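You operate a simulated robot arm through the tools that you are given. There is no shell and no other tool.

Carry out the task below with a simulated robot arm. There is one attempt and no reset: what you move stays moved.

TASK
Put things in order on the top of the die bench. At the end: the teal big worn die stands where the green die block stood; the yellow wiping block stands where the big orange die stood; the big orange die stands on top of the brown carton; the green die block stands where the yellow wiping block stood; whatever was shut is shut again. Leave all else as you found it, and nothing knocked over.

The check looks at the end state, three seconds after you hand in, the way a careful person would. Anything else that was tipped, shoved, dropped, spilled or broken makes it a failure.

THE ROBOT
A 6-joint arm with a two-finger parallel gripper, fixed in place. Base frame: the origin is on the floor under the middle of its stand, x ahead of it, y to its left, z up; the work surface is at about z = 0.86. Units: m, rad, N and s.
With the tool pointing down near the work surface it reaches from about 0.24 to 0.64 m from the base axis. Its first joint turns from -1.152 to 1.152 rad. Payload 2.7 kg.
The tool frame sits at the grasp point between the pads (the TCP): z along the fingers, y along the line on which they close. The tips reach 0.023 m beyond it. The gripper opens to 0.094 m. The fingers are 0.038 m wide and 0.01 m thick; the gripper's body (0.054 by 0.096 m) begins 0.039 m behind the TCP.
Orientation is that of the tool frame in the base frame, as [roll, pitch, yaw] about the fixed x, y, z axes, in that order (R = Rz(yaw) Ry(pitch) Rx(roll)). With the fingers straight down and closing along the base's y, the tool's x points along the base's -x, its y along +y and its z along -z.

THE INTERFACE
- The arm moves only by the tool drive_tool. Its argument "deltas" is one flat list of numbers, 6 for each row, row after row: the shift along the tool's x, y, z in units of 30 mm (1.0 is 30 mm), then the turn, a rotation vector about the tool's x, y, z in units of 4 degrees (1.0 is 4 degrees). In form: [dx, dy, dz, ax, ay, az, dx, dy, dz, ax, ay, az, ...]. A call has 1 to 20 rows; each row shifts and turns the commanded pose from where the row before left it, along the tool's axes as they then stand. "claw" is the gripper command, from -1 (shut) to 1 (fully open), values between in proportion, set as the call begins (left out, the last holds). A call with a number of a shift or a turn outside -1 to 1 is refused whole. A row lasts 0.2 s, in which the tool goes at most 0.05 m and 0.15 rad; a call with a longer step from one row to the next is refused whole, and so is a gripper value outside its range. Where a pose cannot be reached the arm comes as near as it can. A force on the tool above 40 N (or 10 N above the force at the start of the call, whichever is more), or a blocked arm, ends the call early, and 0.2 s more pass. Each finger travels about 0.045 m/s and halts on what it meets, pressing with about 32 N; the grip force reading is that of the motor and also rises with nothing between the fingers. The clock runs only during rows and for 0.2 s after the last one: add rows that do not move to give the fingers time. The reply holds the time, the measured pose of the TCP, the force on the tool along the base axes, the opening and the grip force, in the units named above and with some noise, with the torque about the TCP (base axes, N m) and any sound that the robot's microphone picked up.
- Cameras (640 x 400 px; columns grow to the right, rows downward): "scene" is fixed at [0.0593, -0.4079, 1.4116]; the picture's right is [0.91, -0.41, 0.00], its down [-0.22, -0.48, -0.85] and it looks along [0.35, 0.78, -0.52] (base axes); focal length 322 px, centre (320, 200). "wrist" rides on the gripper at [0.086, 0.016, -0.074] in the tool frame; the picture's right is [-0.18, 0.98, 0.00], its down [-0.58, -0.11, -0.81] and it looks along [-0.79, -0.15, 0.59] (tool axes); focal length 243 px, centre (320, 200). There is no depth. A picture from a camera that has moved, and an enlarged one, comes with that camera's place and axes in the base frame and with its lens. The place of the scene camera against the robot may be out by one fixed shift of up to 0.018 m in any direction.
- camera(camera): a new picture of that camera. No time passes.
- zoom(camera, box): a new picture of the part [left, top, right, bottom] of that camera's present view, enlarged. No time passes.
- finish_job(): hands the job in; it is judged then, once.

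Nothing tells you positions but the pictures and the camera data. Unless the task says otherwise, let go and move clear before handing in.

The tools are called after "Emit:" as a command line: name --argument value ..., lists and objects as JSON in quotes. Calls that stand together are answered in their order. drive_tool: Moves the arm, as the interface text tells. Its arguments: {"type":"object","properties":{"deltas":{"type":"array","items":{"type":"number"}},"claw":{"type":"number"}},"required":["deltas"]} The other tools are called the same way: camera (camera) takes a picture; zoom (camera, box) takes an enlarged picture of a part of a camera's view; finish_job () hands the job in.

At the start:

```text
clock: 0.0
ee_pos: [0.3785, 0.1991, 1.1491]
orientation: [3.141, 0.0, -3.141]
ft_force: [0.1, 0.5, 0.8]
wrist_torque: [-0.02, -0.02, 0.02]
finger_gap: 0.0939
grip_force: 0.0
```

scene: 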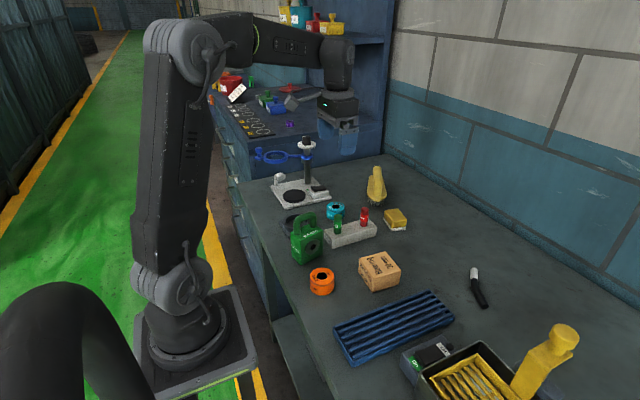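
wrist: 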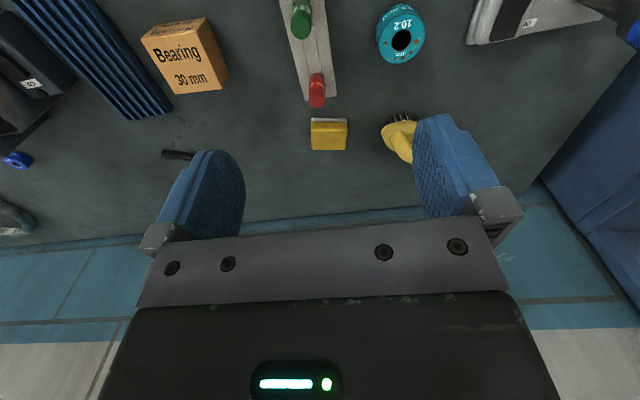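

I see the bench with an orange die, a brown "Bearing" carton, a teal die, a green block-like object with a handle, and a yellow block. I'll look closer before moving.

Emit:
zoom --camera "scene" --box '[240, 130, 440, 300]'

Emit:
zoom --camera "scene" --box '[320, 250, 600, 400]'

Emit:
zoom --camera "wrist" --box '[120, 0, 520, 200]'

Emit:
zoom --camera "scene" --box '[180, 0, 400, 140]'

```text
2.35 times, centred on (340, 215) of scene
camera zoom: at [0.0593, -0.4079, 1.4116], right [0.91, -0.41, 0.0], down [-0.22, -0.48, -0.85], along [0.35, 0.78, -0.52], focal length 757 px, centre (273, 165)
```

zoom: 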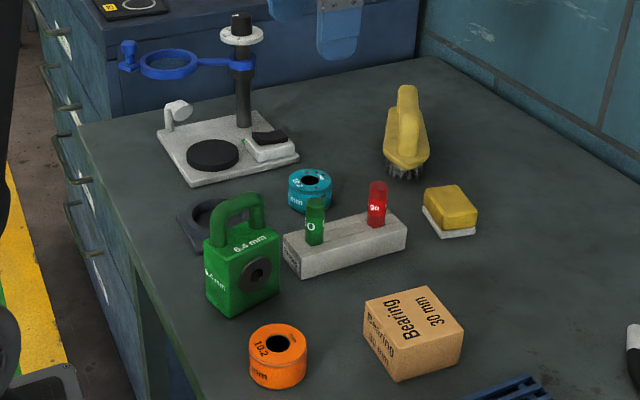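

```text
2.29 times, centred on (460, 325) of scene
camera zoom: at [0.0593, -0.4079, 1.4116], right [0.91, -0.41, 0.0], down [-0.22, -0.48, -0.85], along [0.35, 0.78, -0.52], focal length 736 px, centre (0, -86)
```

zoom: 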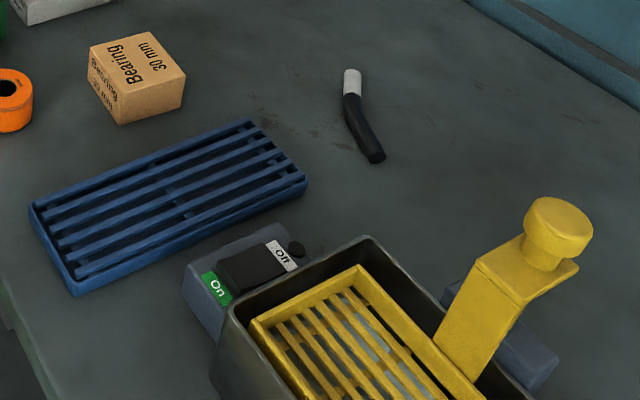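

```text
1.60 times, centred on (320, 100) of wrist
camera zoom: at [0.2912, 0.2161, 1.2226], right [0.18, 0.98, 0.0], down [0.58, -0.11, 0.81], along [0.79, -0.15, -0.59], focal length 388 px, centre (320, 360)
```

zoom: 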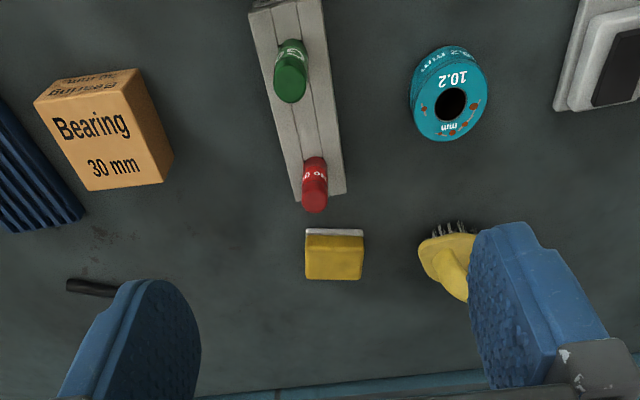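

```text
2.86 times, centred on (290, 70) of scene
camera zoom: at [0.0593, -0.4079, 1.4116], right [0.91, -0.41, 0.0], down [-0.22, -0.48, -0.85], along [0.35, 0.78, -0.52], focal length 920 px, centre (406, 571)
```

zoom: 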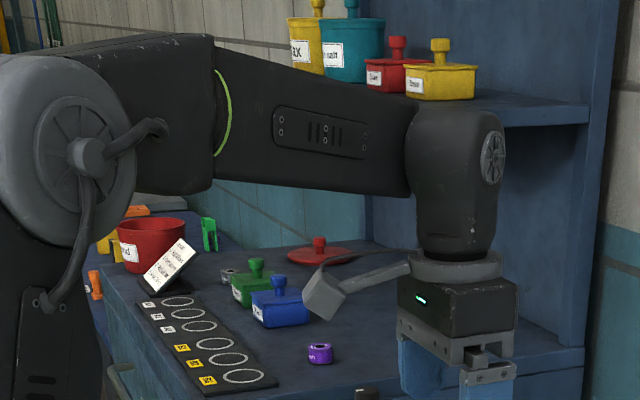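

The wrist view looks forward (upside down): the teal die is near (0.43, 0.29), the yellow wiping block near (0.56, 0.18), the carton near (0.40, 0.02). The orange die should be near (0.28, 0.06) and the green block near (0.29, 0.18). Next I'll pull the arm back at height to see them more precisely with the wrist camera.

Emit:
drive_tool --deltas '[0.6, -0.8, 0, 0, 0, 0, 0.6, -0.8, 0, 0, 0, 0, 0.6, -0.8, 0, 0, 0, 0, 0.6, -0.8, 0, 0, 0, 0, 0.6, -0.8, 0, 0, 0, 0, 0, 0, 0, 0, 0, 0]' --claw 1

```text
clock: 1.4
ee_pos: [0.2877, 0.0803, 1.1484]
orientation: [-3.141, -0.001, 3.141]
ft_force: [0.3, 0.3, -0.2]
wrist_torque: [-0.03, -0.01, 0.0]
finger_gap: 0.0939
grip_force: 0.1
```

Emit:
camera --camera "wrist"

Emit:
camera --camera "scene"

```text
taken
camera wrist: at [0.201, 0.0963, 1.2221], right [0.18, 0.98, 0.0], down [0.58, -0.11, 0.81], along [0.79, -0.15, -0.59], focal length 243 px, centre (320, 200)
```

wrist: 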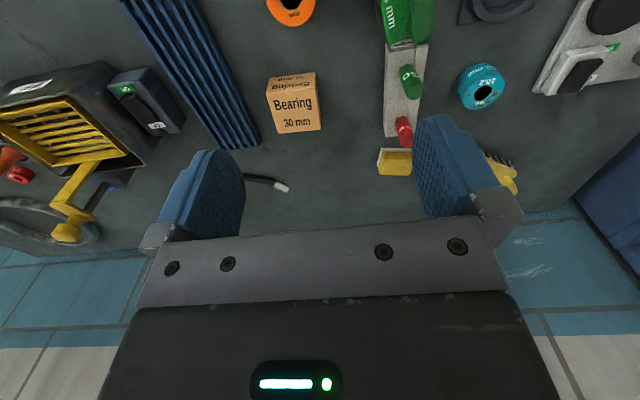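

```text
taken
```

scene: 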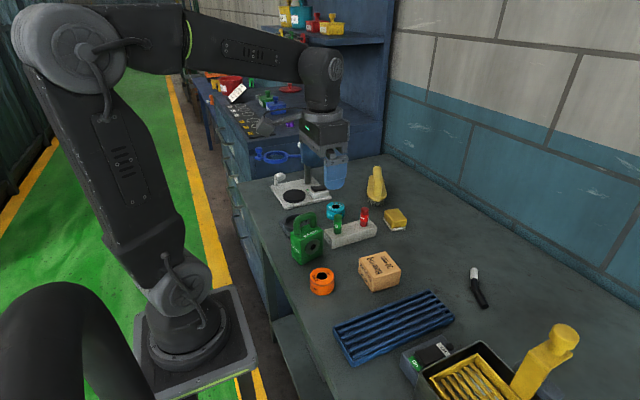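

The orange die and green block sit at the edge of the view. I'll tilt the tool so the wrist camera looks more steeply downward.

Emit:
drive_tool --deltas '[0, 0, -0.5, 0, 1, 0, 0, 0, -0.5, 0, 1, 0, 0, 0, -0.5, 0, 1, 0, 0, 0, 0, 0, 1, 0, 0, 0, 0, 0, 1, 0, 0, 0, 0, 0, 1, 0, 0, 0, 0, 0, 1, 0, 0, 0, 0, 0, 1, 0, 0, 0, 0, 0, 0, 0]'

Emit:
camera --camera "wrist"

```text
clock: 3.4
ee_pos: [0.2912, 0.0809, 1.1925]
orientation: [-3.141, -0.561, 3.141]
ft_force: [0.1, 0.7, -0.1]
wrist_torque: [0.03, 0.01, -0.01]
finger_gap: 0.0938
grip_force: 0.3
```

```text
taken
camera wrist: at [0.257, 0.0963, 1.3026], right [0.16, 0.98, -0.1], down [0.92, -0.11, 0.37], along [0.36, -0.15, -0.92], focal length 243 px, centre (320, 200)
```

wrist: 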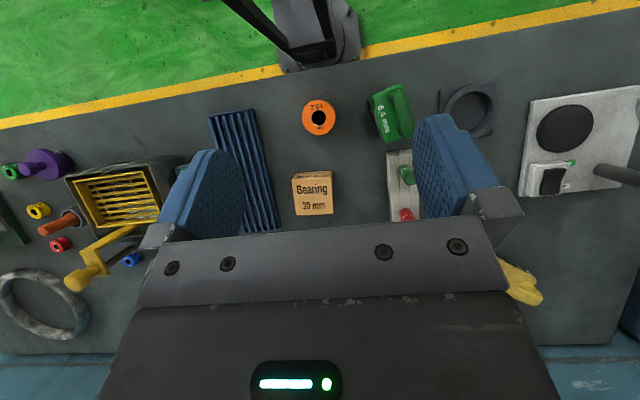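

Emit:
zoom --camera "wrist" --box '[270, 70, 510, 220]'

Emit:
zoom --camera "wrist" --box '[0, 100, 240, 350]'

```text
2.67 times, centred on (390, 145) of wrist
camera zoom: at [0.257, 0.0963, 1.3026], right [0.16, 0.98, -0.1], down [0.92, -0.11, 0.37], along [0.36, -0.15, -0.92], focal length 647 px, centre (133, 347)
```

zoom: 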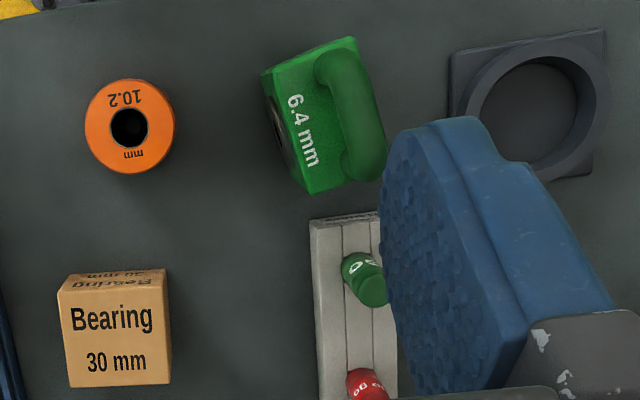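

```text
1.60 times, centred on (120, 225) of wrist
camera zoom: at [0.257, 0.0963, 1.3026], right [0.16, 0.98, -0.1], down [0.92, -0.11, 0.37], along [0.36, -0.15, -0.92], focal length 388 px, centre (640, 160)
```

zoom: 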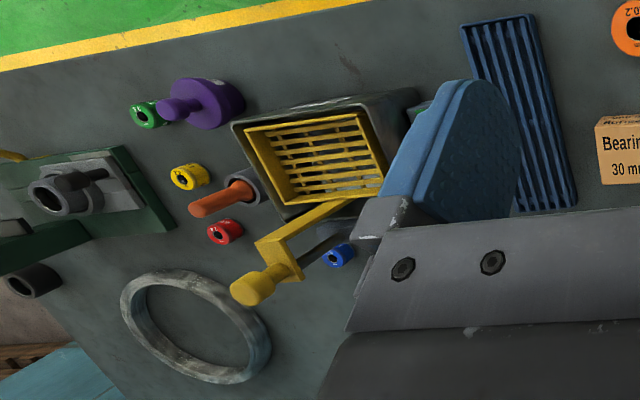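

Excellent overview: orange die ≈ (0.273, 0.050), carton ≈ (0.404, 0.021), green block with handle ≈ (0.28, 0.17). I'll slide the camera toward +y to see the green block, teal die and yellow block from above.

Emit:
drive_tool --deltas '[0, 1, 0, 0, 0, 0, 0, 1, 0, 0, 0, 0, 0, 1, 0, 0, 0, 0, 0, 1, 0, 0, 0, 0, 0, 1, 0, 0, 0, 0, 0, 1, 0, 0, 0, 0, 0, 0, 0, 0, 0, 0]'

Emit:
camera --camera "wrist"

Emit:
zoom --camera "wrist" --box '[200, 50, 440, 200]'

```text
clock: 5.0
ee_pos: [0.2909, 0.2594, 1.1928]
orientation: [3.14, -0.557, -3.141]
ft_force: [0.1, 0.3, -0.6]
wrist_torque: [0.0, 0.0, -0.03]
finger_gap: 0.0938
grip_force: 0.0
```

```text
taken
camera wrist: at [0.2574, 0.2757, 1.3014], right [0.16, 0.98, -0.1], down [0.92, -0.11, 0.38], along [0.36, -0.15, -0.92], focal length 243 px, centre (320, 200)
```

wrist: 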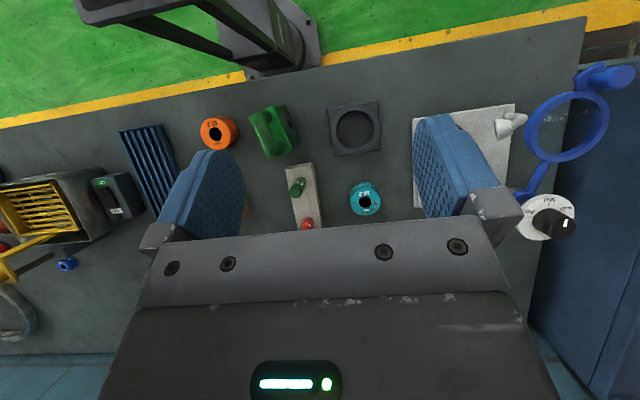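

```text
2.67 times, centred on (320, 125) of wrist
camera zoom: at [0.2574, 0.2757, 1.3014], right [0.16, 0.98, -0.1], down [0.92, -0.11, 0.38], along [0.36, -0.15, -0.92], focal length 647 px, centre (320, 400)
```

zoom: 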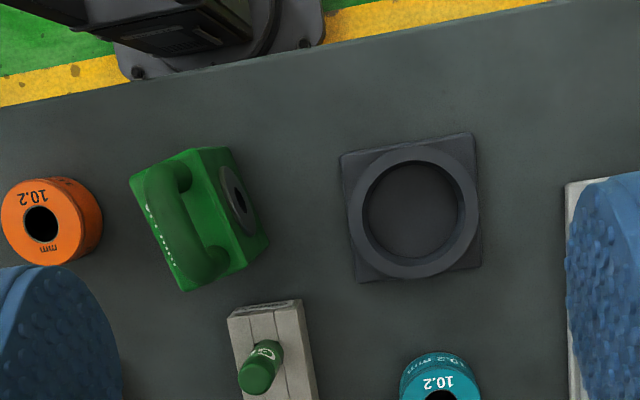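

The orange die's top is at about z = 0.894 (34 mm tall, 54 mm across) at (0.274, 0.050), and the green block's body top is about z = 0.935 at (0.284, 0.161). Next I'll move forward to look over the teal die and yellow block.

Emit:
drive_tool --deltas '[-0.849, -0.2, -0.5285, 0, 0, 0, -0.849, -0.2, -0.5285, 0, 0, 0, -0.849, -0.2, -0.5285, 0, 0, 0, -0.849, -0.2, -0.5285, 0, 0, 0, -0.849, -0.2, -0.5285, 0, 0, 0, -0.849, -0.2, -0.5285, 0, 0, 0, 0, 0, 0, 0, 0, 0]'

Emit:
camera --camera "wrist"

Emit:
zoom --camera "wrist" --box '[220, 20, 460, 170]'

```text
clock: 6.6
ee_pos: [0.4193, 0.2076, 1.1284]
orientation: [3.14, -0.554, 3.141]
ft_force: [-0.1, 0.6, 0.4]
wrist_torque: [0.0, 0.01, 0.02]
finger_gap: 0.094
grip_force: 0.1
out of reach, approached as far as the arm can: row 2, 3, 4, 5, 6
```

```text
taken
camera wrist: at [0.385, 0.2243, 1.2378], right [0.16, 0.98, -0.1], down [0.92, -0.11, 0.38], along [0.36, -0.15, -0.92], focal length 243 px, centre (320, 200)
```

wrist: 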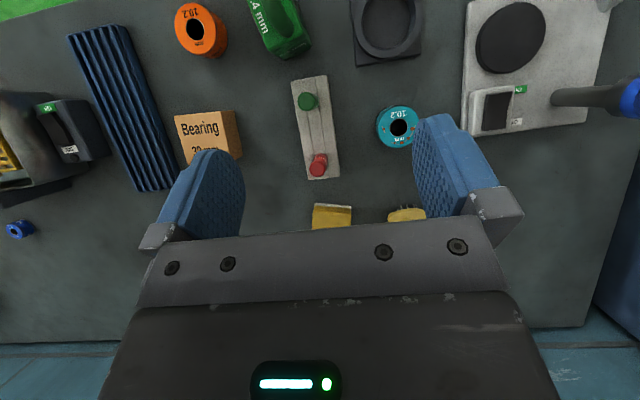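

```text
2.67 times, centred on (340, 95) of wrist
camera zoom: at [0.385, 0.2243, 1.2378], right [0.16, 0.98, -0.1], down [0.92, -0.11, 0.38], along [0.36, -0.15, -0.92], focal length 647 px, centre (267, 480)
```

zoom: 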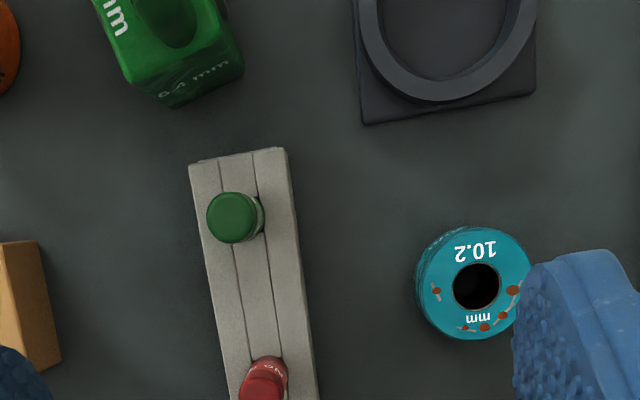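

The teal die sits at about (0.430, 0.291), top z ≈ 0.892. I'll untilt the tool and take a closer look at the yellow block.

Emit:
drive_tool --deltas '[0, 0, 0, 0, -1, 0, 0, 0, 0, 0, -1, 0, 0, 0, 0, 0, -1, 0, 0, 0, 0, 0, -1, 0, 0, 0, 0, 0, -1, 0, 0, 0, 0, 0, -1, 0, 0, 0, 0, 0, -1, 0, 0, 0, 0, 0, -1, 0, 0, 0, 0, 0, 0, 0]'

```text
clock: 8.6
ee_pos: [0.4194, 0.2087, 1.1303]
orientation: [-3.141, 0.001, 3.142]
ft_force: [0.4, 0.1, -0.4]
wrist_torque: [0.01, 0.0, 0.02]
finger_gap: 0.094
grip_force: 0.0
```

Emit:
drive_tool --deltas '[0.2, -0.4, 0.8, 0, 0, 0, 0.2, -0.4, 0.8, 0, 0, 0, 0.2, -0.4, 0.8, 0, 0, 0, 0, 0, 0.8, 0, 0, 0, 0, 0, 0, 0, 0, 0]'

Emit:
camera --camera "wrist"

Emit:
zoom --camera "wrist" --box '[220, 60, 460, 210]'

```text
clock: 9.8
ee_pos: [0.4014, 0.1728, 1.0326]
orientation: [-3.141, 0.001, -3.14]
ft_force: [0.5, -0.6, 0.8]
wrist_torque: [-0.02, 0.02, -0.02]
finger_gap: 0.0943
grip_force: 0.0
```

```text
taken
camera wrist: at [0.3144, 0.1885, 1.107], right [0.18, 0.98, 0.0], down [0.58, -0.11, 0.81], along [0.79, -0.15, -0.59], focal length 243 px, centre (320, 200)
```

wrist: 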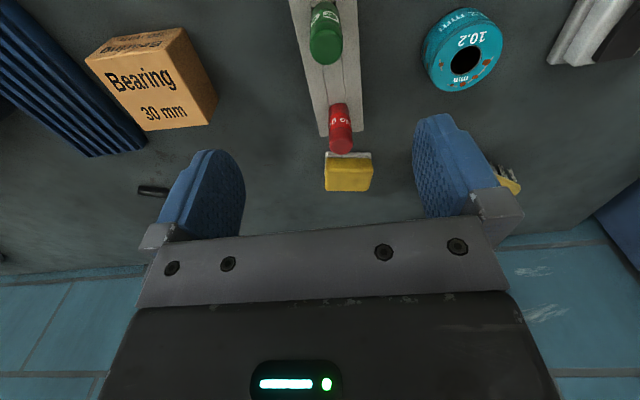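

```text
2.67 times, centred on (340, 135) of wrist
camera zoom: at [0.3144, 0.1885, 1.107], right [0.18, 0.98, 0.0], down [0.58, -0.11, 0.81], along [0.79, -0.15, -0.59], focal length 647 px, centre (267, 373)
```

zoom: 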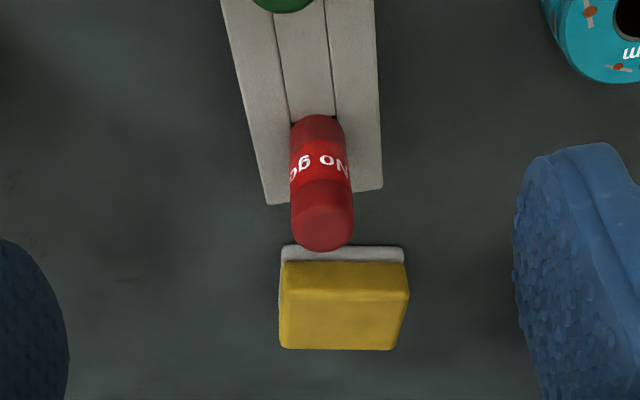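

The yellow block is about 43 × 62 × 32 mm, centred near (0.567, 0.180), turned about −12°. I'll zoom in on the carton and teal die from here to pin down heights.

Emit:
zoom --camera "wrist" --box '[60, 0, 300, 150]'

Emit:
zoom --camera "wrist" --box '[380, 0, 620, 150]'

Emit:
zoom --camera "scene" --box '[270, 200, 430, 300]'

```text
2.67 times, centred on (180, 75) of wrist
camera zoom: at [0.3144, 0.1885, 1.107], right [0.18, 0.98, 0.0], down [0.58, -0.11, 0.81], along [0.79, -0.15, -0.59], focal length 647 px, centre (693, 533)
```

zoom: 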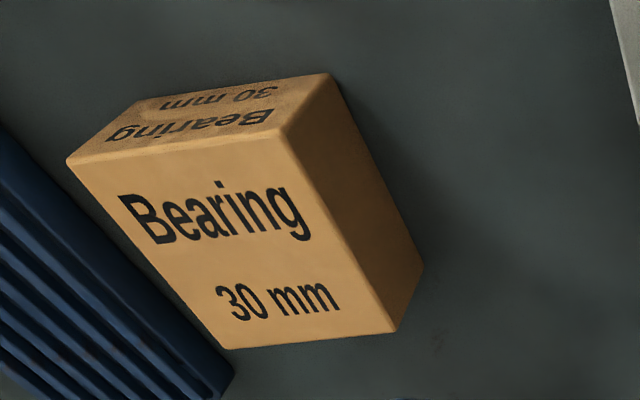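

```text
2.67 times, centred on (500, 75) of wrist
camera zoom: at [0.3144, 0.1885, 1.107], right [0.18, 0.98, 0.0], down [0.58, -0.11, 0.81], along [0.79, -0.15, -0.59], focal length 647 px, centre (-160, 533)
```

zoom: 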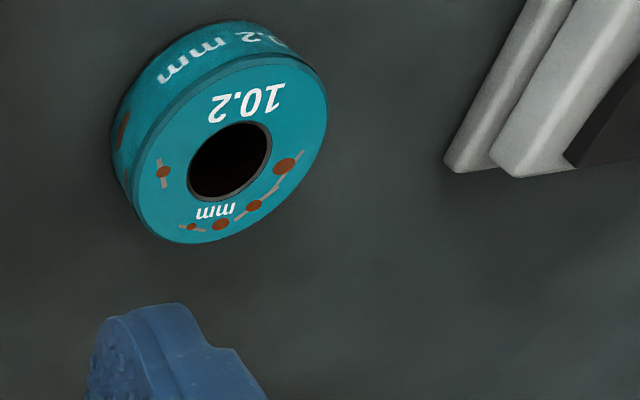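

```text
4.00 times, centred on (350, 250) of scene
camera zoom: at [0.0593, -0.4079, 1.4116], right [0.91, -0.41, 0.0], down [-0.22, -0.48, -0.85], along [0.35, 0.78, -0.52], focal length 1287 px, centre (200, 0)
```

zoom: 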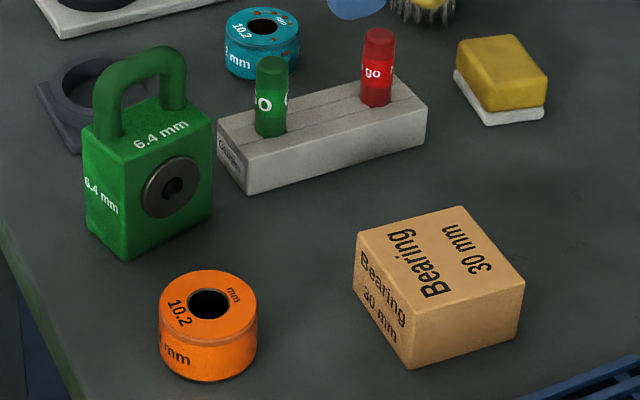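

The carton's top is at z ≈ 0.903, centre (0.405, 0.020). The green block is turned about 16° with its centre near (0.286, 0.162). First job is the orange die, so I'll move above it.

Emit:
drive_tool --deltas '[0.708, -0.682, 0, 0, 0, 0, 0.708, -0.682, 0, 0, 0, 0, 0.708, -0.682, 0, 0, 0, 0, 0.708, -0.682, 0, 0, 0, 0, 0.708, -0.682, 0, 0, 0, 0, 0.708, -0.682, 0, 0, 0, 0, 0, 0, 0, 0, 0, 0]' --claw 0.8

Emit:
camera --camera "wrist"

Emit:
camera --camera "scene"

```text
clock: 11.4
ee_pos: [0.2745, 0.0487, 1.0326]
orientation: [3.141, 0.001, 3.141]
ft_force: [0.3, 1.0, 0.4]
wrist_torque: [0.01, -0.01, -0.02]
finger_gap: 0.0844
grip_force: 0.0
```

```text
taken
camera wrist: at [0.1882, 0.0658, 1.1078], right [0.18, 0.98, 0.0], down [0.58, -0.11, 0.81], along [0.79, -0.15, -0.59], focal length 243 px, centre (320, 200)
```

wrist: 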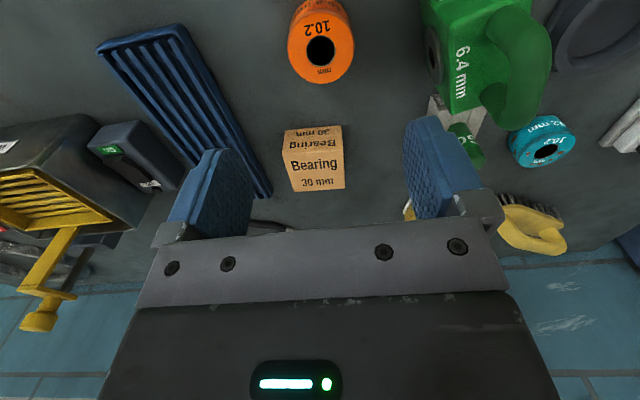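

```text
taken
```

scene: 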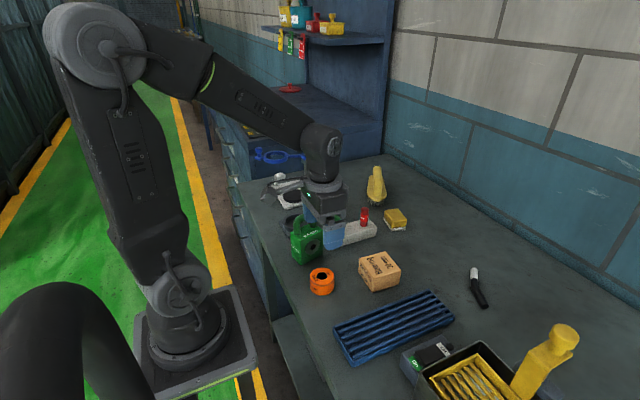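

The orange die is confirmed at (0.274, 0.0505) and the gripper is almost straight above it. I'll nudge 2 mm in y and descend partway.

Emit:
drive_tool --deltas '[0, 0.06, 0.9, 0, 0, 0, 0, 0, 0.9, 0, 0, 0, 0, 0, 0.9, 0, 0, 0, 0, 0, 0.5, 0, 0, 0, 0, 0, 0, 0, 0, 0]'

Emit:
camera --camera "wrist"

```text
clock: 12.6
ee_pos: [0.2743, 0.0529, 0.9377]
orientation: [-3.14, -0.001, 3.14]
ft_force: [0.1, -0.2, 0.6]
wrist_torque: [0.04, 0.01, -0.03]
finger_gap: 0.0847
grip_force: 0.1
```

```text
taken
camera wrist: at [0.1873, 0.0687, 1.0124], right [0.18, 0.98, 0.0], down [0.58, -0.11, 0.81], along [0.79, -0.15, -0.59], focal length 243 px, centre (320, 200)
```

wrist: 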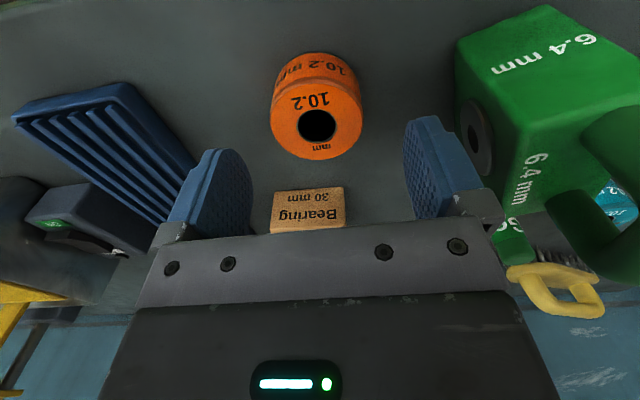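

Emit:
drive_tool --deltas '[0, -0.07, 0.6, 0, 0, 0, 0, 0, 0.6, 0, 0, 0, 0, 0, 0.44, 0, 0, 0, 0, 0, 0, 0, 0, 0]'

Emit:
camera --camera "wrist"

```text
clock: 13.6
ee_pos: [0.2754, 0.0489, 0.8876]
orientation: [-3.14, 0.001, 3.142]
ft_force: [0.1, -0.1, -0.1]
wrist_torque: [0.0, 0.01, 0.01]
finger_gap: 0.0846
grip_force: 0.0
```

```text
taken
camera wrist: at [0.1883, 0.0658, 0.9627], right [0.18, 0.98, 0.0], down [0.58, -0.11, 0.81], along [0.79, -0.15, -0.59], focal length 243 px, centre (320, 200)
```

wrist: 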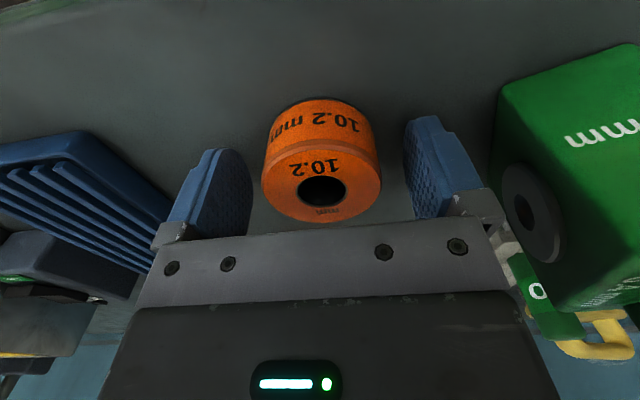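

The die is centred between the pads. Closing the gripper.

Emit:
drive_tool --deltas '[0, 0, 0, 0, 0, 0, 0, 0, 0, 0, 0, 0, 0, 0, 0, 0, 0, 0, 0, 0, 0, 0, 0, 0, 0, 0, 0, 0, 0, 0, 0, 0, 0, 0, 0, 0]' --claw -1

```text
clock: 15.0
ee_pos: [0.2759, 0.0489, 0.8885]
orientation: [3.141, 0.0, 3.141]
ft_force: [-0.4, 2.7, -0.9]
wrist_torque: [0.04, -0.14, 0.04]
finger_gap: 0.0509
grip_force: 32.6
```

Gripped at 51 mm. Lifting straight up and carrying it over to the carton.

Emit:
drive_tool --deltas '[0, 0, -0.4, 0, 0, 0, 0, 0, -0.7, 0, 0, 0, 0, 0, -0.8, 0, 0, 0, 0, 0, -0.8, 0, 0, 0, 0, 0, -0.3, 0, 0, 0, 0, 0, 0, 0, 0, 0]'

Emit:
drive_tool --deltas '[-0.72, -0.16, 0, 0, 0, 0, -0.72, -0.16, 0, 0, 0, 0, -0.72, -0.16, 0, 0, 0, 0, -0.72, -0.16, 0, 0, 0, 0, -0.72, -0.16, 0, 0, 0, 0, -0.72, -0.16, 0, 0, 0, 0, 0, 0, 0, 0, 0, 0]'

Emit:
camera --camera "wrist"

Emit:
zoom --camera "scene" --box '[270, 180, 450, 300]'

```text
clock: 16.4
ee_pos: [0.2733, 0.0505, 0.9775]
orientation: [3.142, 0.0, -3.141]
ft_force: [-0.3, 0.5, -6.0]
wrist_torque: [0.0, -0.01, -0.01]
finger_gap: 0.0509
grip_force: 32.0
```

```text
clock: 18.0
ee_pos: [0.4032, 0.0216, 0.9784]
orientation: [-3.141, 0.0, 3.141]
ft_force: [-0.6, 0.6, -5.7]
wrist_torque: [-0.02, -0.02, 0.0]
finger_gap: 0.0508
grip_force: 32.2
```

```text
taken
camera wrist: at [0.3164, 0.0375, 1.0528], right [0.18, 0.98, 0.0], down [0.58, -0.11, 0.81], along [0.79, -0.15, -0.59], focal length 243 px, centre (320, 200)
```

wrist: 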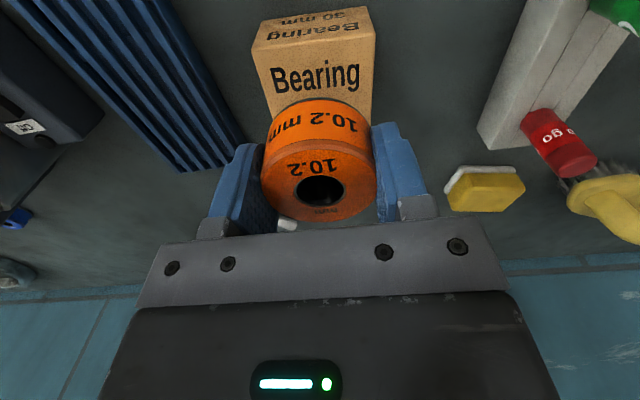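

```text
3.33 times, centred on (360, 240) of scene
camera zoom: at [0.0594, -0.4079, 1.4116], right [0.91, -0.41, 0.0], down [-0.22, -0.48, -0.85], along [0.35, 0.78, -0.52], focal length 1073 px, centre (187, 67)
```

zoom: 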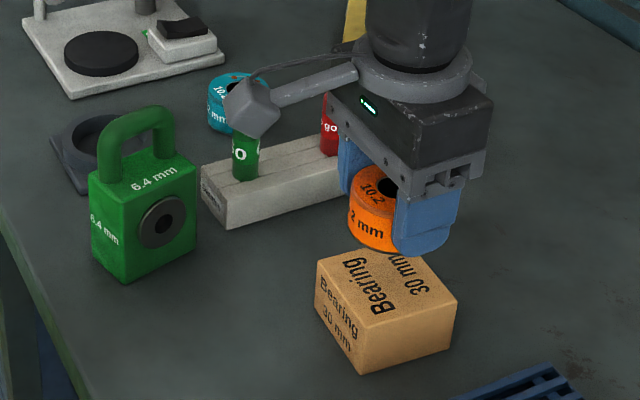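

The carton is confirmed at (0.405, 0.020). I'll lower the die slowly toward the carton's top (expected TCP z ≈ 0.931).

Emit:
drive_tool --deltas '[-0.05, -0.05, 0.5, 0, 0, 0, 0, 0, 0.5, 0, 0, 0, 0, 0, 0.4, 0, 0, 0, 0, 0, 0, 0, 0, 0]'

Emit:
zoom --camera "scene" --box '[330, 210, 430, 300]'

Emit:
camera --camera "wrist"

```text
clock: 19.0
ee_pos: [0.4046, 0.0171, 0.9381]
orientation: [-3.141, -0.002, 3.142]
ft_force: [0.1, -0.1, -5.1]
wrist_torque: [0.0, 0.01, 0.0]
finger_gap: 0.0507
grip_force: 32.1
```

```text
4.44 times, centred on (380, 255) of scene
camera zoom: at [0.0594, -0.4079, 1.4116], right [0.91, -0.41, 0.0], down [-0.22, -0.48, -0.85], along [0.35, 0.78, -0.52], focal length 1430 px, centre (53, -44)
```

zoom: 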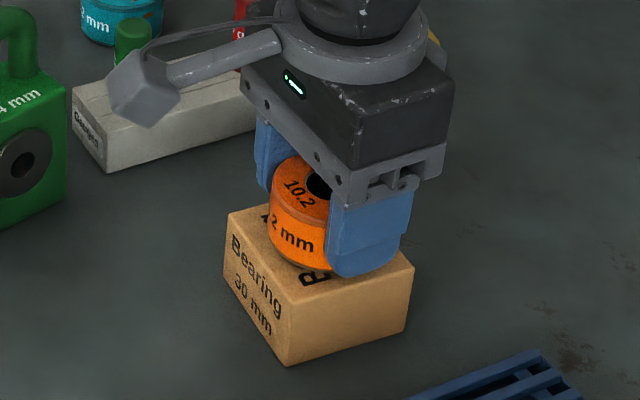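

```text
taken
camera wrist: at [0.318, 0.0346, 1.0118], right [0.18, 0.98, 0.0], down [0.58, -0.11, 0.81], along [0.79, -0.15, -0.59], focal length 243 px, centre (320, 200)
```

wrist: 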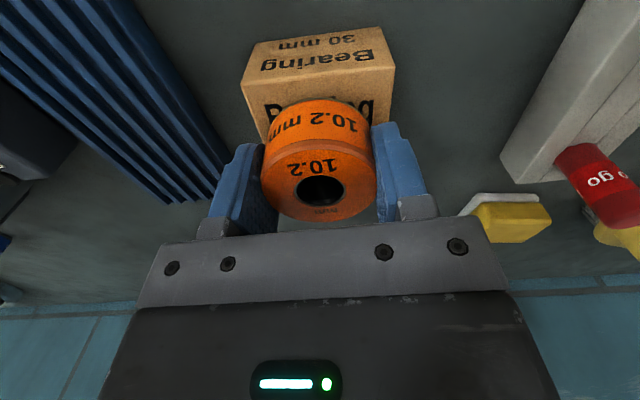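

Emit:
drive_tool --deltas '[0, 0, 0.08, 0, 0, 0, 0, 0, 0.06, 0, 0, 0, 0, 0, 0, 0, 0, 0]'

```text
clock: 19.8
ee_pos: [0.4053, 0.0188, 0.9338]
orientation: [-3.141, 0.0, -3.141]
ft_force: [-1.6, -0.8, 2.3]
wrist_torque: [-0.05, 0.09, -0.01]
finger_gap: 0.0507
grip_force: 32.5
```

Contact is felt (force went from −6 to +2 N): the die rests on the carton. Opening the gripper.

Emit:
drive_tool --deltas '[0, 0, 0, 0, 0, 0, 0, 0, 0, 0, 0, 0, 0, 0, 0, 0, 0, 0, 0, 0, 0, 0, 0, 0]' --claw 0.7

Emit:
camera --camera "wrist"

Emit:
zoom --camera "scene" --box '[330, 210, 430, 300]'

```text
clock: 20.8
ee_pos: [0.4044, 0.018, 0.9331]
orientation: [-3.141, 0.0, -3.141]
ft_force: [-0.6, 0.4, 0.1]
wrist_torque: [-0.02, 0.0, 0.0]
finger_gap: 0.0802
grip_force: 0.1
```

```text
taken
camera wrist: at [0.3181, 0.0353, 1.0075], right [0.18, 0.98, 0.0], down [0.58, -0.11, 0.81], along [0.79, -0.15, -0.59], focal length 243 px, centre (320, 200)
```

wrist: 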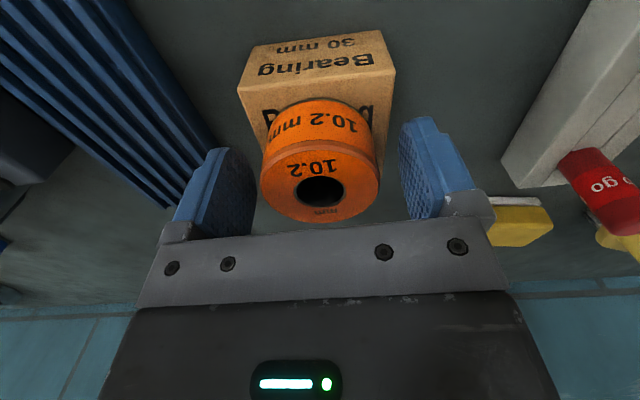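

```text
4.44 times, centred on (380, 255) of scene
camera zoom: at [0.0593, -0.4079, 1.4116], right [0.91, -0.41, 0.0], down [-0.22, -0.48, -0.85], along [0.35, 0.78, -0.52], focal length 1430 px, centre (53, -44)
```

zoom: 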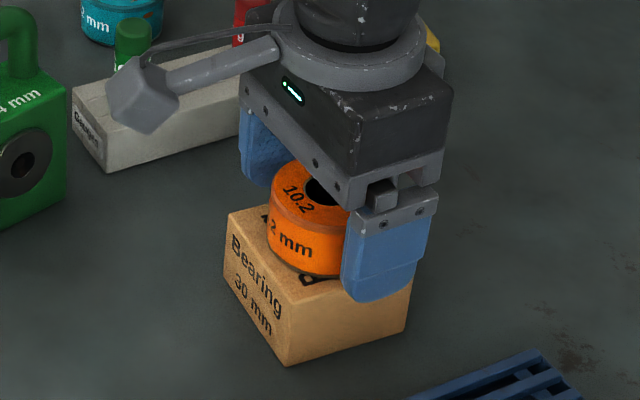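

The orange die stands on the carton. Next the yellow wiping block: rise, move over it, and turn 12° to line up with its sides.

Emit:
drive_tool --deltas '[0, 0, -0.5, 0, 0, 0, 0, 0, -0.8, 0, 0, 0, 0, 0, -0.9, 0, 0, 0, 0, 0, 0, 0, 0, 0]'

Emit:
drive_tool --deltas '[-0.68, 0.67, 0, 0, 0, 0, -0.68, 0.67, 0, 0, 0, 0, -0.68, 0.67, 0, 0, 0, 0, -0.68, 0.67, 0, 0, 0, 0, -0.68, 0.67, 0, 0, 0, 0, -0.68, 0.67, 0, 0, 0, 0, -0.68, 0.67, 0, 0, 0, 0, -0.68, 0.67, 0, 0, 0, 0, 0, 0, 0, 0, 0, 1, 0, 0, 0, 0, 0, 1, 0, 0, 0, 0, 0, 1, 0, 0, 0, 0, 0, 0]'

Emit:
camera --camera "wrist"

Emit:
camera --camera "scene"

```text
clock: 21.8
ee_pos: [0.4052, 0.0196, 0.9994]
orientation: [3.141, -0.001, 3.141]
ft_force: [0.3, -0.5, -0.3]
wrist_torque: [0.0, -0.02, -0.01]
finger_gap: 0.0798
grip_force: 0.1
```

```text
clock: 24.4
ee_pos: [0.5688, 0.18, 0.9986]
orientation: [-3.141, 0.001, 2.929]
ft_force: [-0.4, 0.4, -0.4]
wrist_torque: [-0.04, -0.02, -0.03]
finger_gap: 0.0802
grip_force: 0.1
```

```text
taken
camera wrist: at [0.4865, 0.2146, 1.073], right [0.39, 0.92, 0.0], down [0.55, -0.23, 0.81], along [0.74, -0.31, -0.59], focal length 243 px, centre (320, 200)
```

wrist: 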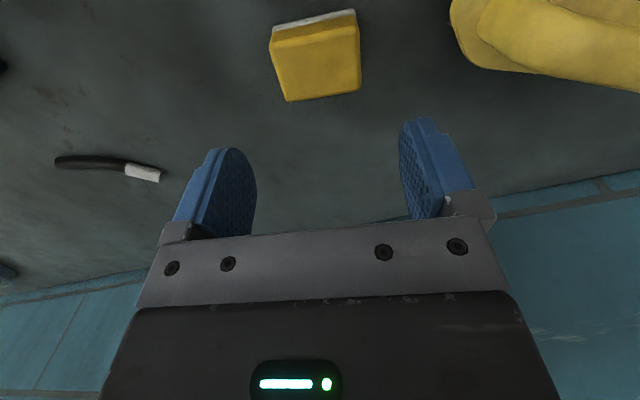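

```text
taken
```

scene: 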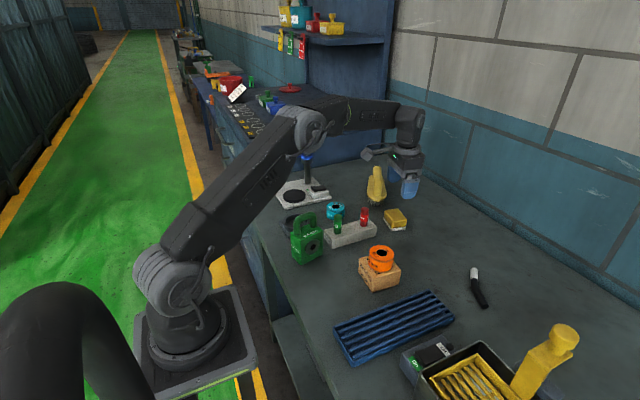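

Emit:
zoom --camera "wrist" --box '[240, 0, 400, 120]'

```text
3.33 times, centred on (320, 60) of wrist
camera zoom: at [0.4865, 0.2146, 1.073], right [0.39, 0.92, 0.0], down [0.55, -0.23, 0.81], along [0.74, -0.31, -0.59], focal length 809 px, centre (320, 667)
```

zoom: 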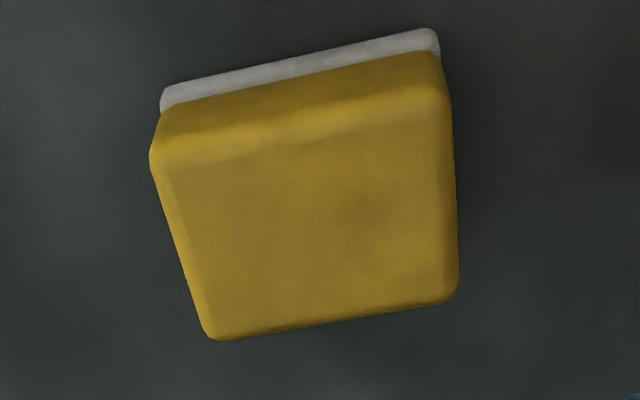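

Emit:
zoom --camera "wrist" --box '[400, 0, 640, 150]'

Emit:
zoom --camera "scene" --box '[330, 130, 450, 240]'

```text
2.67 times, centred on (520, 75) of wrist
camera zoom: at [0.4865, 0.2146, 1.073], right [0.39, 0.92, 0.0], down [0.55, -0.23, 0.81], along [0.74, -0.31, -0.59], focal length 647 px, centre (-213, 533)
```

zoom: 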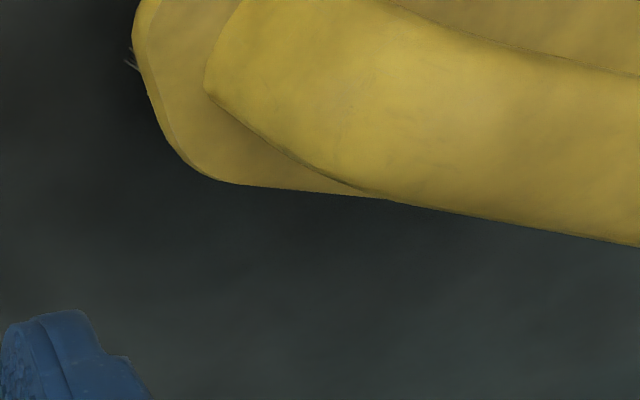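

```text
3.64 times, centred on (390, 185) of scene
camera zoom: at [0.0593, -0.4079, 1.4116], right [0.91, -0.41, 0.0], down [-0.22, -0.48, -0.85], along [0.35, 0.78, -0.52], focal length 1170 px, centre (66, 254)
```

zoom: 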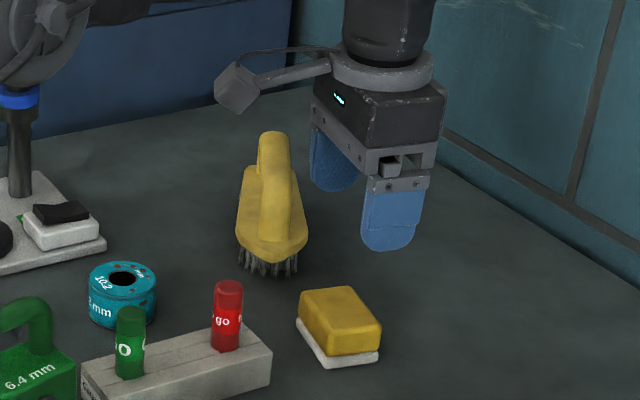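

The brush keeps at least 25 mm clear of the right finger. Yellow centre is (0.566, 0.180); I'll narrow the gripper slightly, correct 2 mm and descend.

Emit:
drive_tool --deltas '[0.06, 0, 0.8, 0, 0, 0, 0, 0, 0.8, 0, 0, 0, 0, 0, 0.8, 0, 0, 0, 0, 0, 0, 0, 0, 0]' --claw 0.58

Emit:
camera --camera "wrist"

```text
clock: 25.4
ee_pos: [0.5674, 0.1799, 0.9263]
orientation: [-3.142, 0.0, 2.931]
ft_force: [0.4, 0.3, -0.5]
wrist_torque: [0.0, -0.02, 0.01]
finger_gap: 0.0742
grip_force: 0.0
```

```text
taken
camera wrist: at [0.4859, 0.2135, 1.0005], right [0.38, 0.92, 0.0], down [0.55, -0.23, 0.81], along [0.74, -0.31, -0.59], focal length 243 px, centre (320, 200)
```

wrist: 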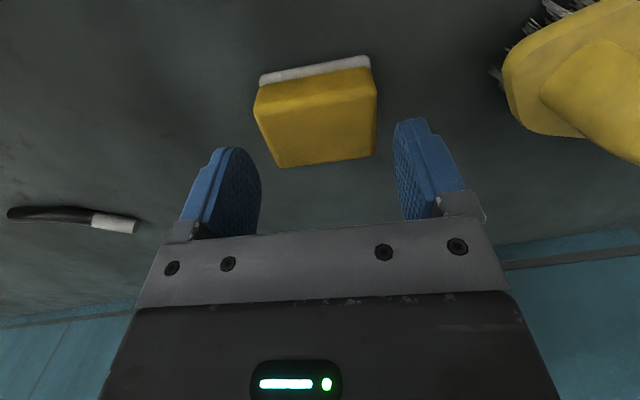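

Emit:
drive_tool --deltas '[0, 0, 0.6, 0, 0, 0, 0, 0, 0.5, 0, 0, 0, 0, 0, 0.12, 0, 0, 0, 0, 0, 0, 0, 0, 0]'

Emit:
camera --camera "wrist"

```text
clock: 26.4
ee_pos: [0.5683, 0.1793, 0.8885]
orientation: [-3.14, -0.001, 2.933]
ft_force: [0.0, 0.4, -0.3]
wrist_torque: [0.03, 0.02, -0.01]
finger_gap: 0.0744
grip_force: 0.0
```

```text
taken
camera wrist: at [0.486, 0.214, 0.9636], right [0.38, 0.92, 0.0], down [0.55, -0.23, 0.81], along [0.74, -0.31, -0.59], focal length 243 px, centre (320, 200)
```

wrist: 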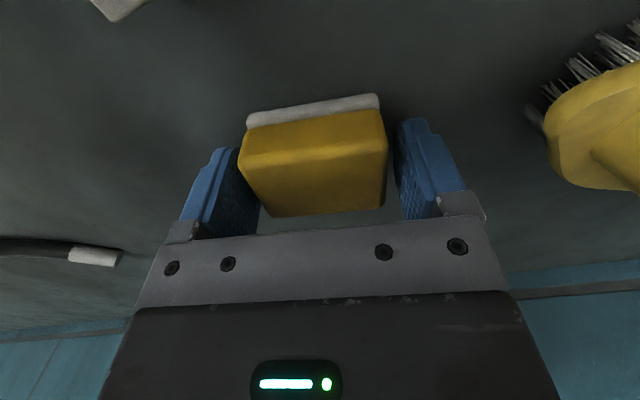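

The block sits squarely between the pads with the left and right sides parallel to them. Closing.

Emit:
drive_tool --deltas '[0, 0, 0, 0, 0, 0, 0, 0, 0, 0, 0, 0, 0, 0, 0, 0, 0, 0, 0, 0, 0, 0, 0, 0, 0, 0, 0, 0, 0, 0]' --claw -1

Emit:
camera --camera "wrist"

```text
clock: 27.6
ee_pos: [0.5681, 0.1801, 0.889]
orientation: [3.141, 0.0, 2.933]
ft_force: [0.0, -0.6, -0.1]
wrist_torque: [-0.04, 0.0, -0.02]
finger_gap: 0.0613
grip_force: 31.9
```

```text
taken
camera wrist: at [0.4861, 0.214, 0.9638], right [0.38, 0.92, 0.0], down [0.55, -0.23, 0.81], along [0.74, -0.31, -0.59], focal length 243 px, centre (320, 200)
```

wrist: 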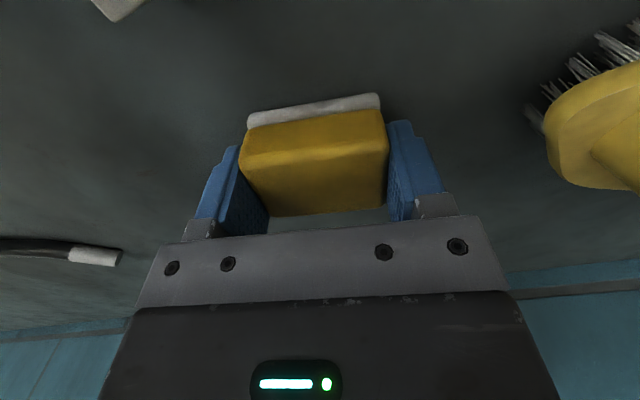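

Gripped at 61 mm. Lifting well above everything, then carrying it to where the orange die stood (0.274, 0.050).

Emit:
drive_tool --deltas '[0, 0, -0.3, 0, 0, 0, 0, 0, -0.7, 0, 0, 0, 0, 0, -0.9, 0, 0, 0, 0, 0, -0.9, 0, 0, 0, 0, 0, -0.9, 0, 0, 0, 0, 0, -0.7, 0, 0, 0, 0, 0, -0.3, 0, 0, 0, 0, 0, 0, 0, 0, 0]'

Emit:
drive_tool --deltas '[0.7186, -0.521, 0, 0, 0, 0, 0.7186, -0.521, 0, 0, 0, 0, 0.7186, -0.521, 0, 0, 0, 0, 0.7186, -0.521, 0, 0, 0, 0, 0.7186, -0.521, 0, 0, 0, 0, 0.7186, -0.521, 0, 0, 0, 0, 0.7186, -0.521, 0, 0, 0, 0, 0.7186, -0.521, 0, 0, 0, 0, 0.7186, -0.521, 0, 0, 0, 0, 0.7186, -0.521, 0, 0, 0, 0, 0.7186, -0.521, 0, 0, 0, 0, 0.7186, -0.521, 0, 0, 0, 0, 0, 0, 0, 0, 0, 0]'

Emit:
camera --camera "wrist"

Emit:
camera --camera "scene"

```text
clock: 29.4
ee_pos: [0.5666, 0.181, 1.0306]
orientation: [-3.14, 0.0, 2.93]
ft_force: [0.8, 1.4, -0.7]
wrist_torque: [-0.04, -0.01, -0.01]
finger_gap: 0.0616
grip_force: 31.8
```

```text
clock: 32.2
ee_pos: [0.2741, 0.0503, 1.0296]
orientation: [-3.141, 0.0, 2.932]
ft_force: [0.2, -0.4, -0.5]
wrist_torque: [0.0, -0.02, -0.05]
finger_gap: 0.0614
grip_force: 31.8
```

```text
taken
camera wrist: at [0.1919, 0.0854, 1.1046], right [0.38, 0.92, 0.0], down [0.55, -0.23, 0.81], along [0.74, -0.31, -0.59], focal length 243 px, centre (320, 200)
```

wrist: 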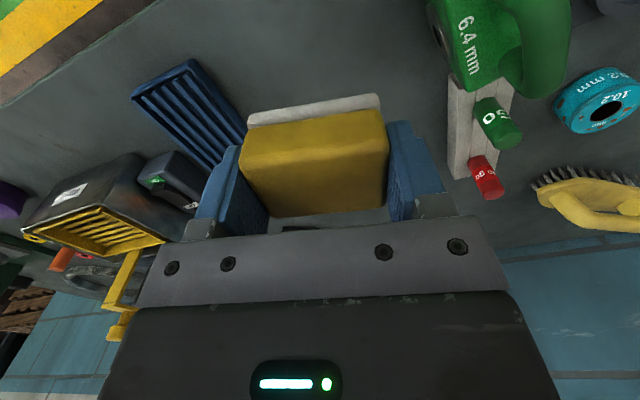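

```text
taken
```

scene: 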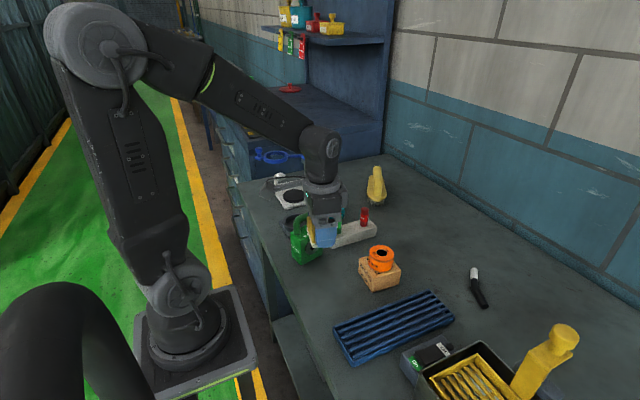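

Above the orange die's old spot. Descending vertically.

Emit:
drive_tool --deltas '[-0.04, 0, 0.8, 0, 0, 0, 0, 0, 0.9, 0, 0, 0, 0, 0, 0.9, 0, 0, 0, 0, 0, 0.9, 0, 0, 0, 0, 0, 0.7, 0, 0, 0, 0, 0, 0.3, 0, 0, 0, 0, 0, 0, 0, 0, 0]'

Emit:
zoom --camera "scene" --box '[260, 190, 420, 310]'

```text
clock: 33.8
ee_pos: [0.2741, 0.0514, 0.8953]
orientation: [-3.141, -0.001, 2.933]
ft_force: [0.2, 0.4, -1.7]
wrist_torque: [0.0, 0.0, 0.03]
finger_gap: 0.0614
grip_force: 31.8
```

```text
3.33 times, centred on (340, 250) of scene
camera zoom: at [0.0593, -0.4079, 1.4116], right [0.91, -0.41, 0.0], down [-0.22, -0.48, -0.85], along [0.35, 0.78, -0.52], focal length 1073 px, centre (253, 33)
```

zoom: 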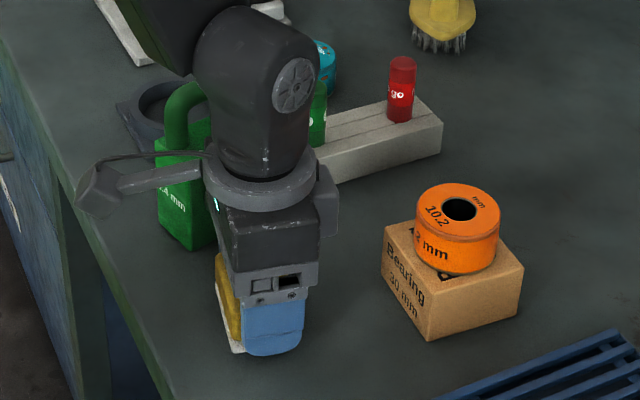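

Emit:
drive_tool --deltas '[0, 0, 0.1, 0, 0, 0, 0, 0, 0.07, 0, 0, 0, 0, 0, 0, 0, 0, 0]'

```text
clock: 34.6
ee_pos: [0.2755, 0.0508, 0.8909]
orientation: [3.142, 0.001, 2.932]
ft_force: [0.4, 0.4, -0.2]
wrist_torque: [-0.01, 0.0, 0.01]
finger_gap: 0.0615
grip_force: 32.6
```

Emit:
drive_tool --deltas '[0, 0, 0.05, 0, 0, 0, 0, 0, 0, 0, 0, 0]'

```text
clock: 35.2
ee_pos: [0.2742, 0.0516, 0.8888]
orientation: [-3.141, 0.0, 2.933]
ft_force: [-2.3, -3.0, 15.4]
wrist_torque: [-0.09, 0.15, 0.02]
finger_gap: 0.0614
grip_force: 31.9
```

The table is felt. Releasing the yellow block.

Emit:
drive_tool --deltas '[0, 0, 0, 0, 0, 0, 0, 0, 0, 0, 0, 0, 0, 0, 0, 0, 0, 0]' --claw 0.62

Emit:
camera --camera "wrist"

```text
clock: 36.0
ee_pos: [0.2743, 0.051, 0.8892]
orientation: [-3.141, -0.002, 2.933]
ft_force: [0.0, 0.2, 0.8]
wrist_torque: [-0.02, 0.04, 0.01]
finger_gap: 0.076
grip_force: 0.0
```

```text
taken
camera wrist: at [0.1937, 0.0853, 0.9631], right [0.38, 0.92, 0.0], down [0.55, -0.23, 0.81], along [0.74, -0.31, -0.59], focal length 243 px, centre (320, 200)
```

wrist: 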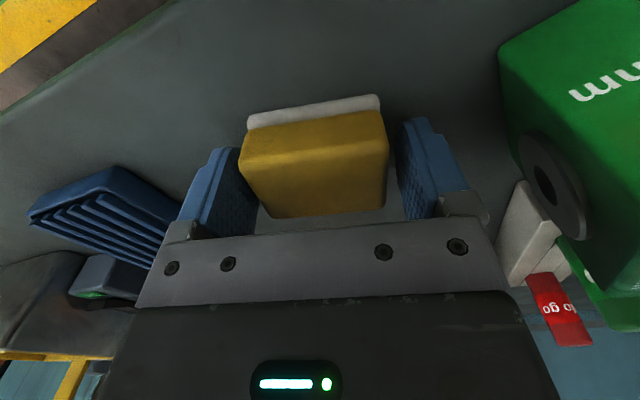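

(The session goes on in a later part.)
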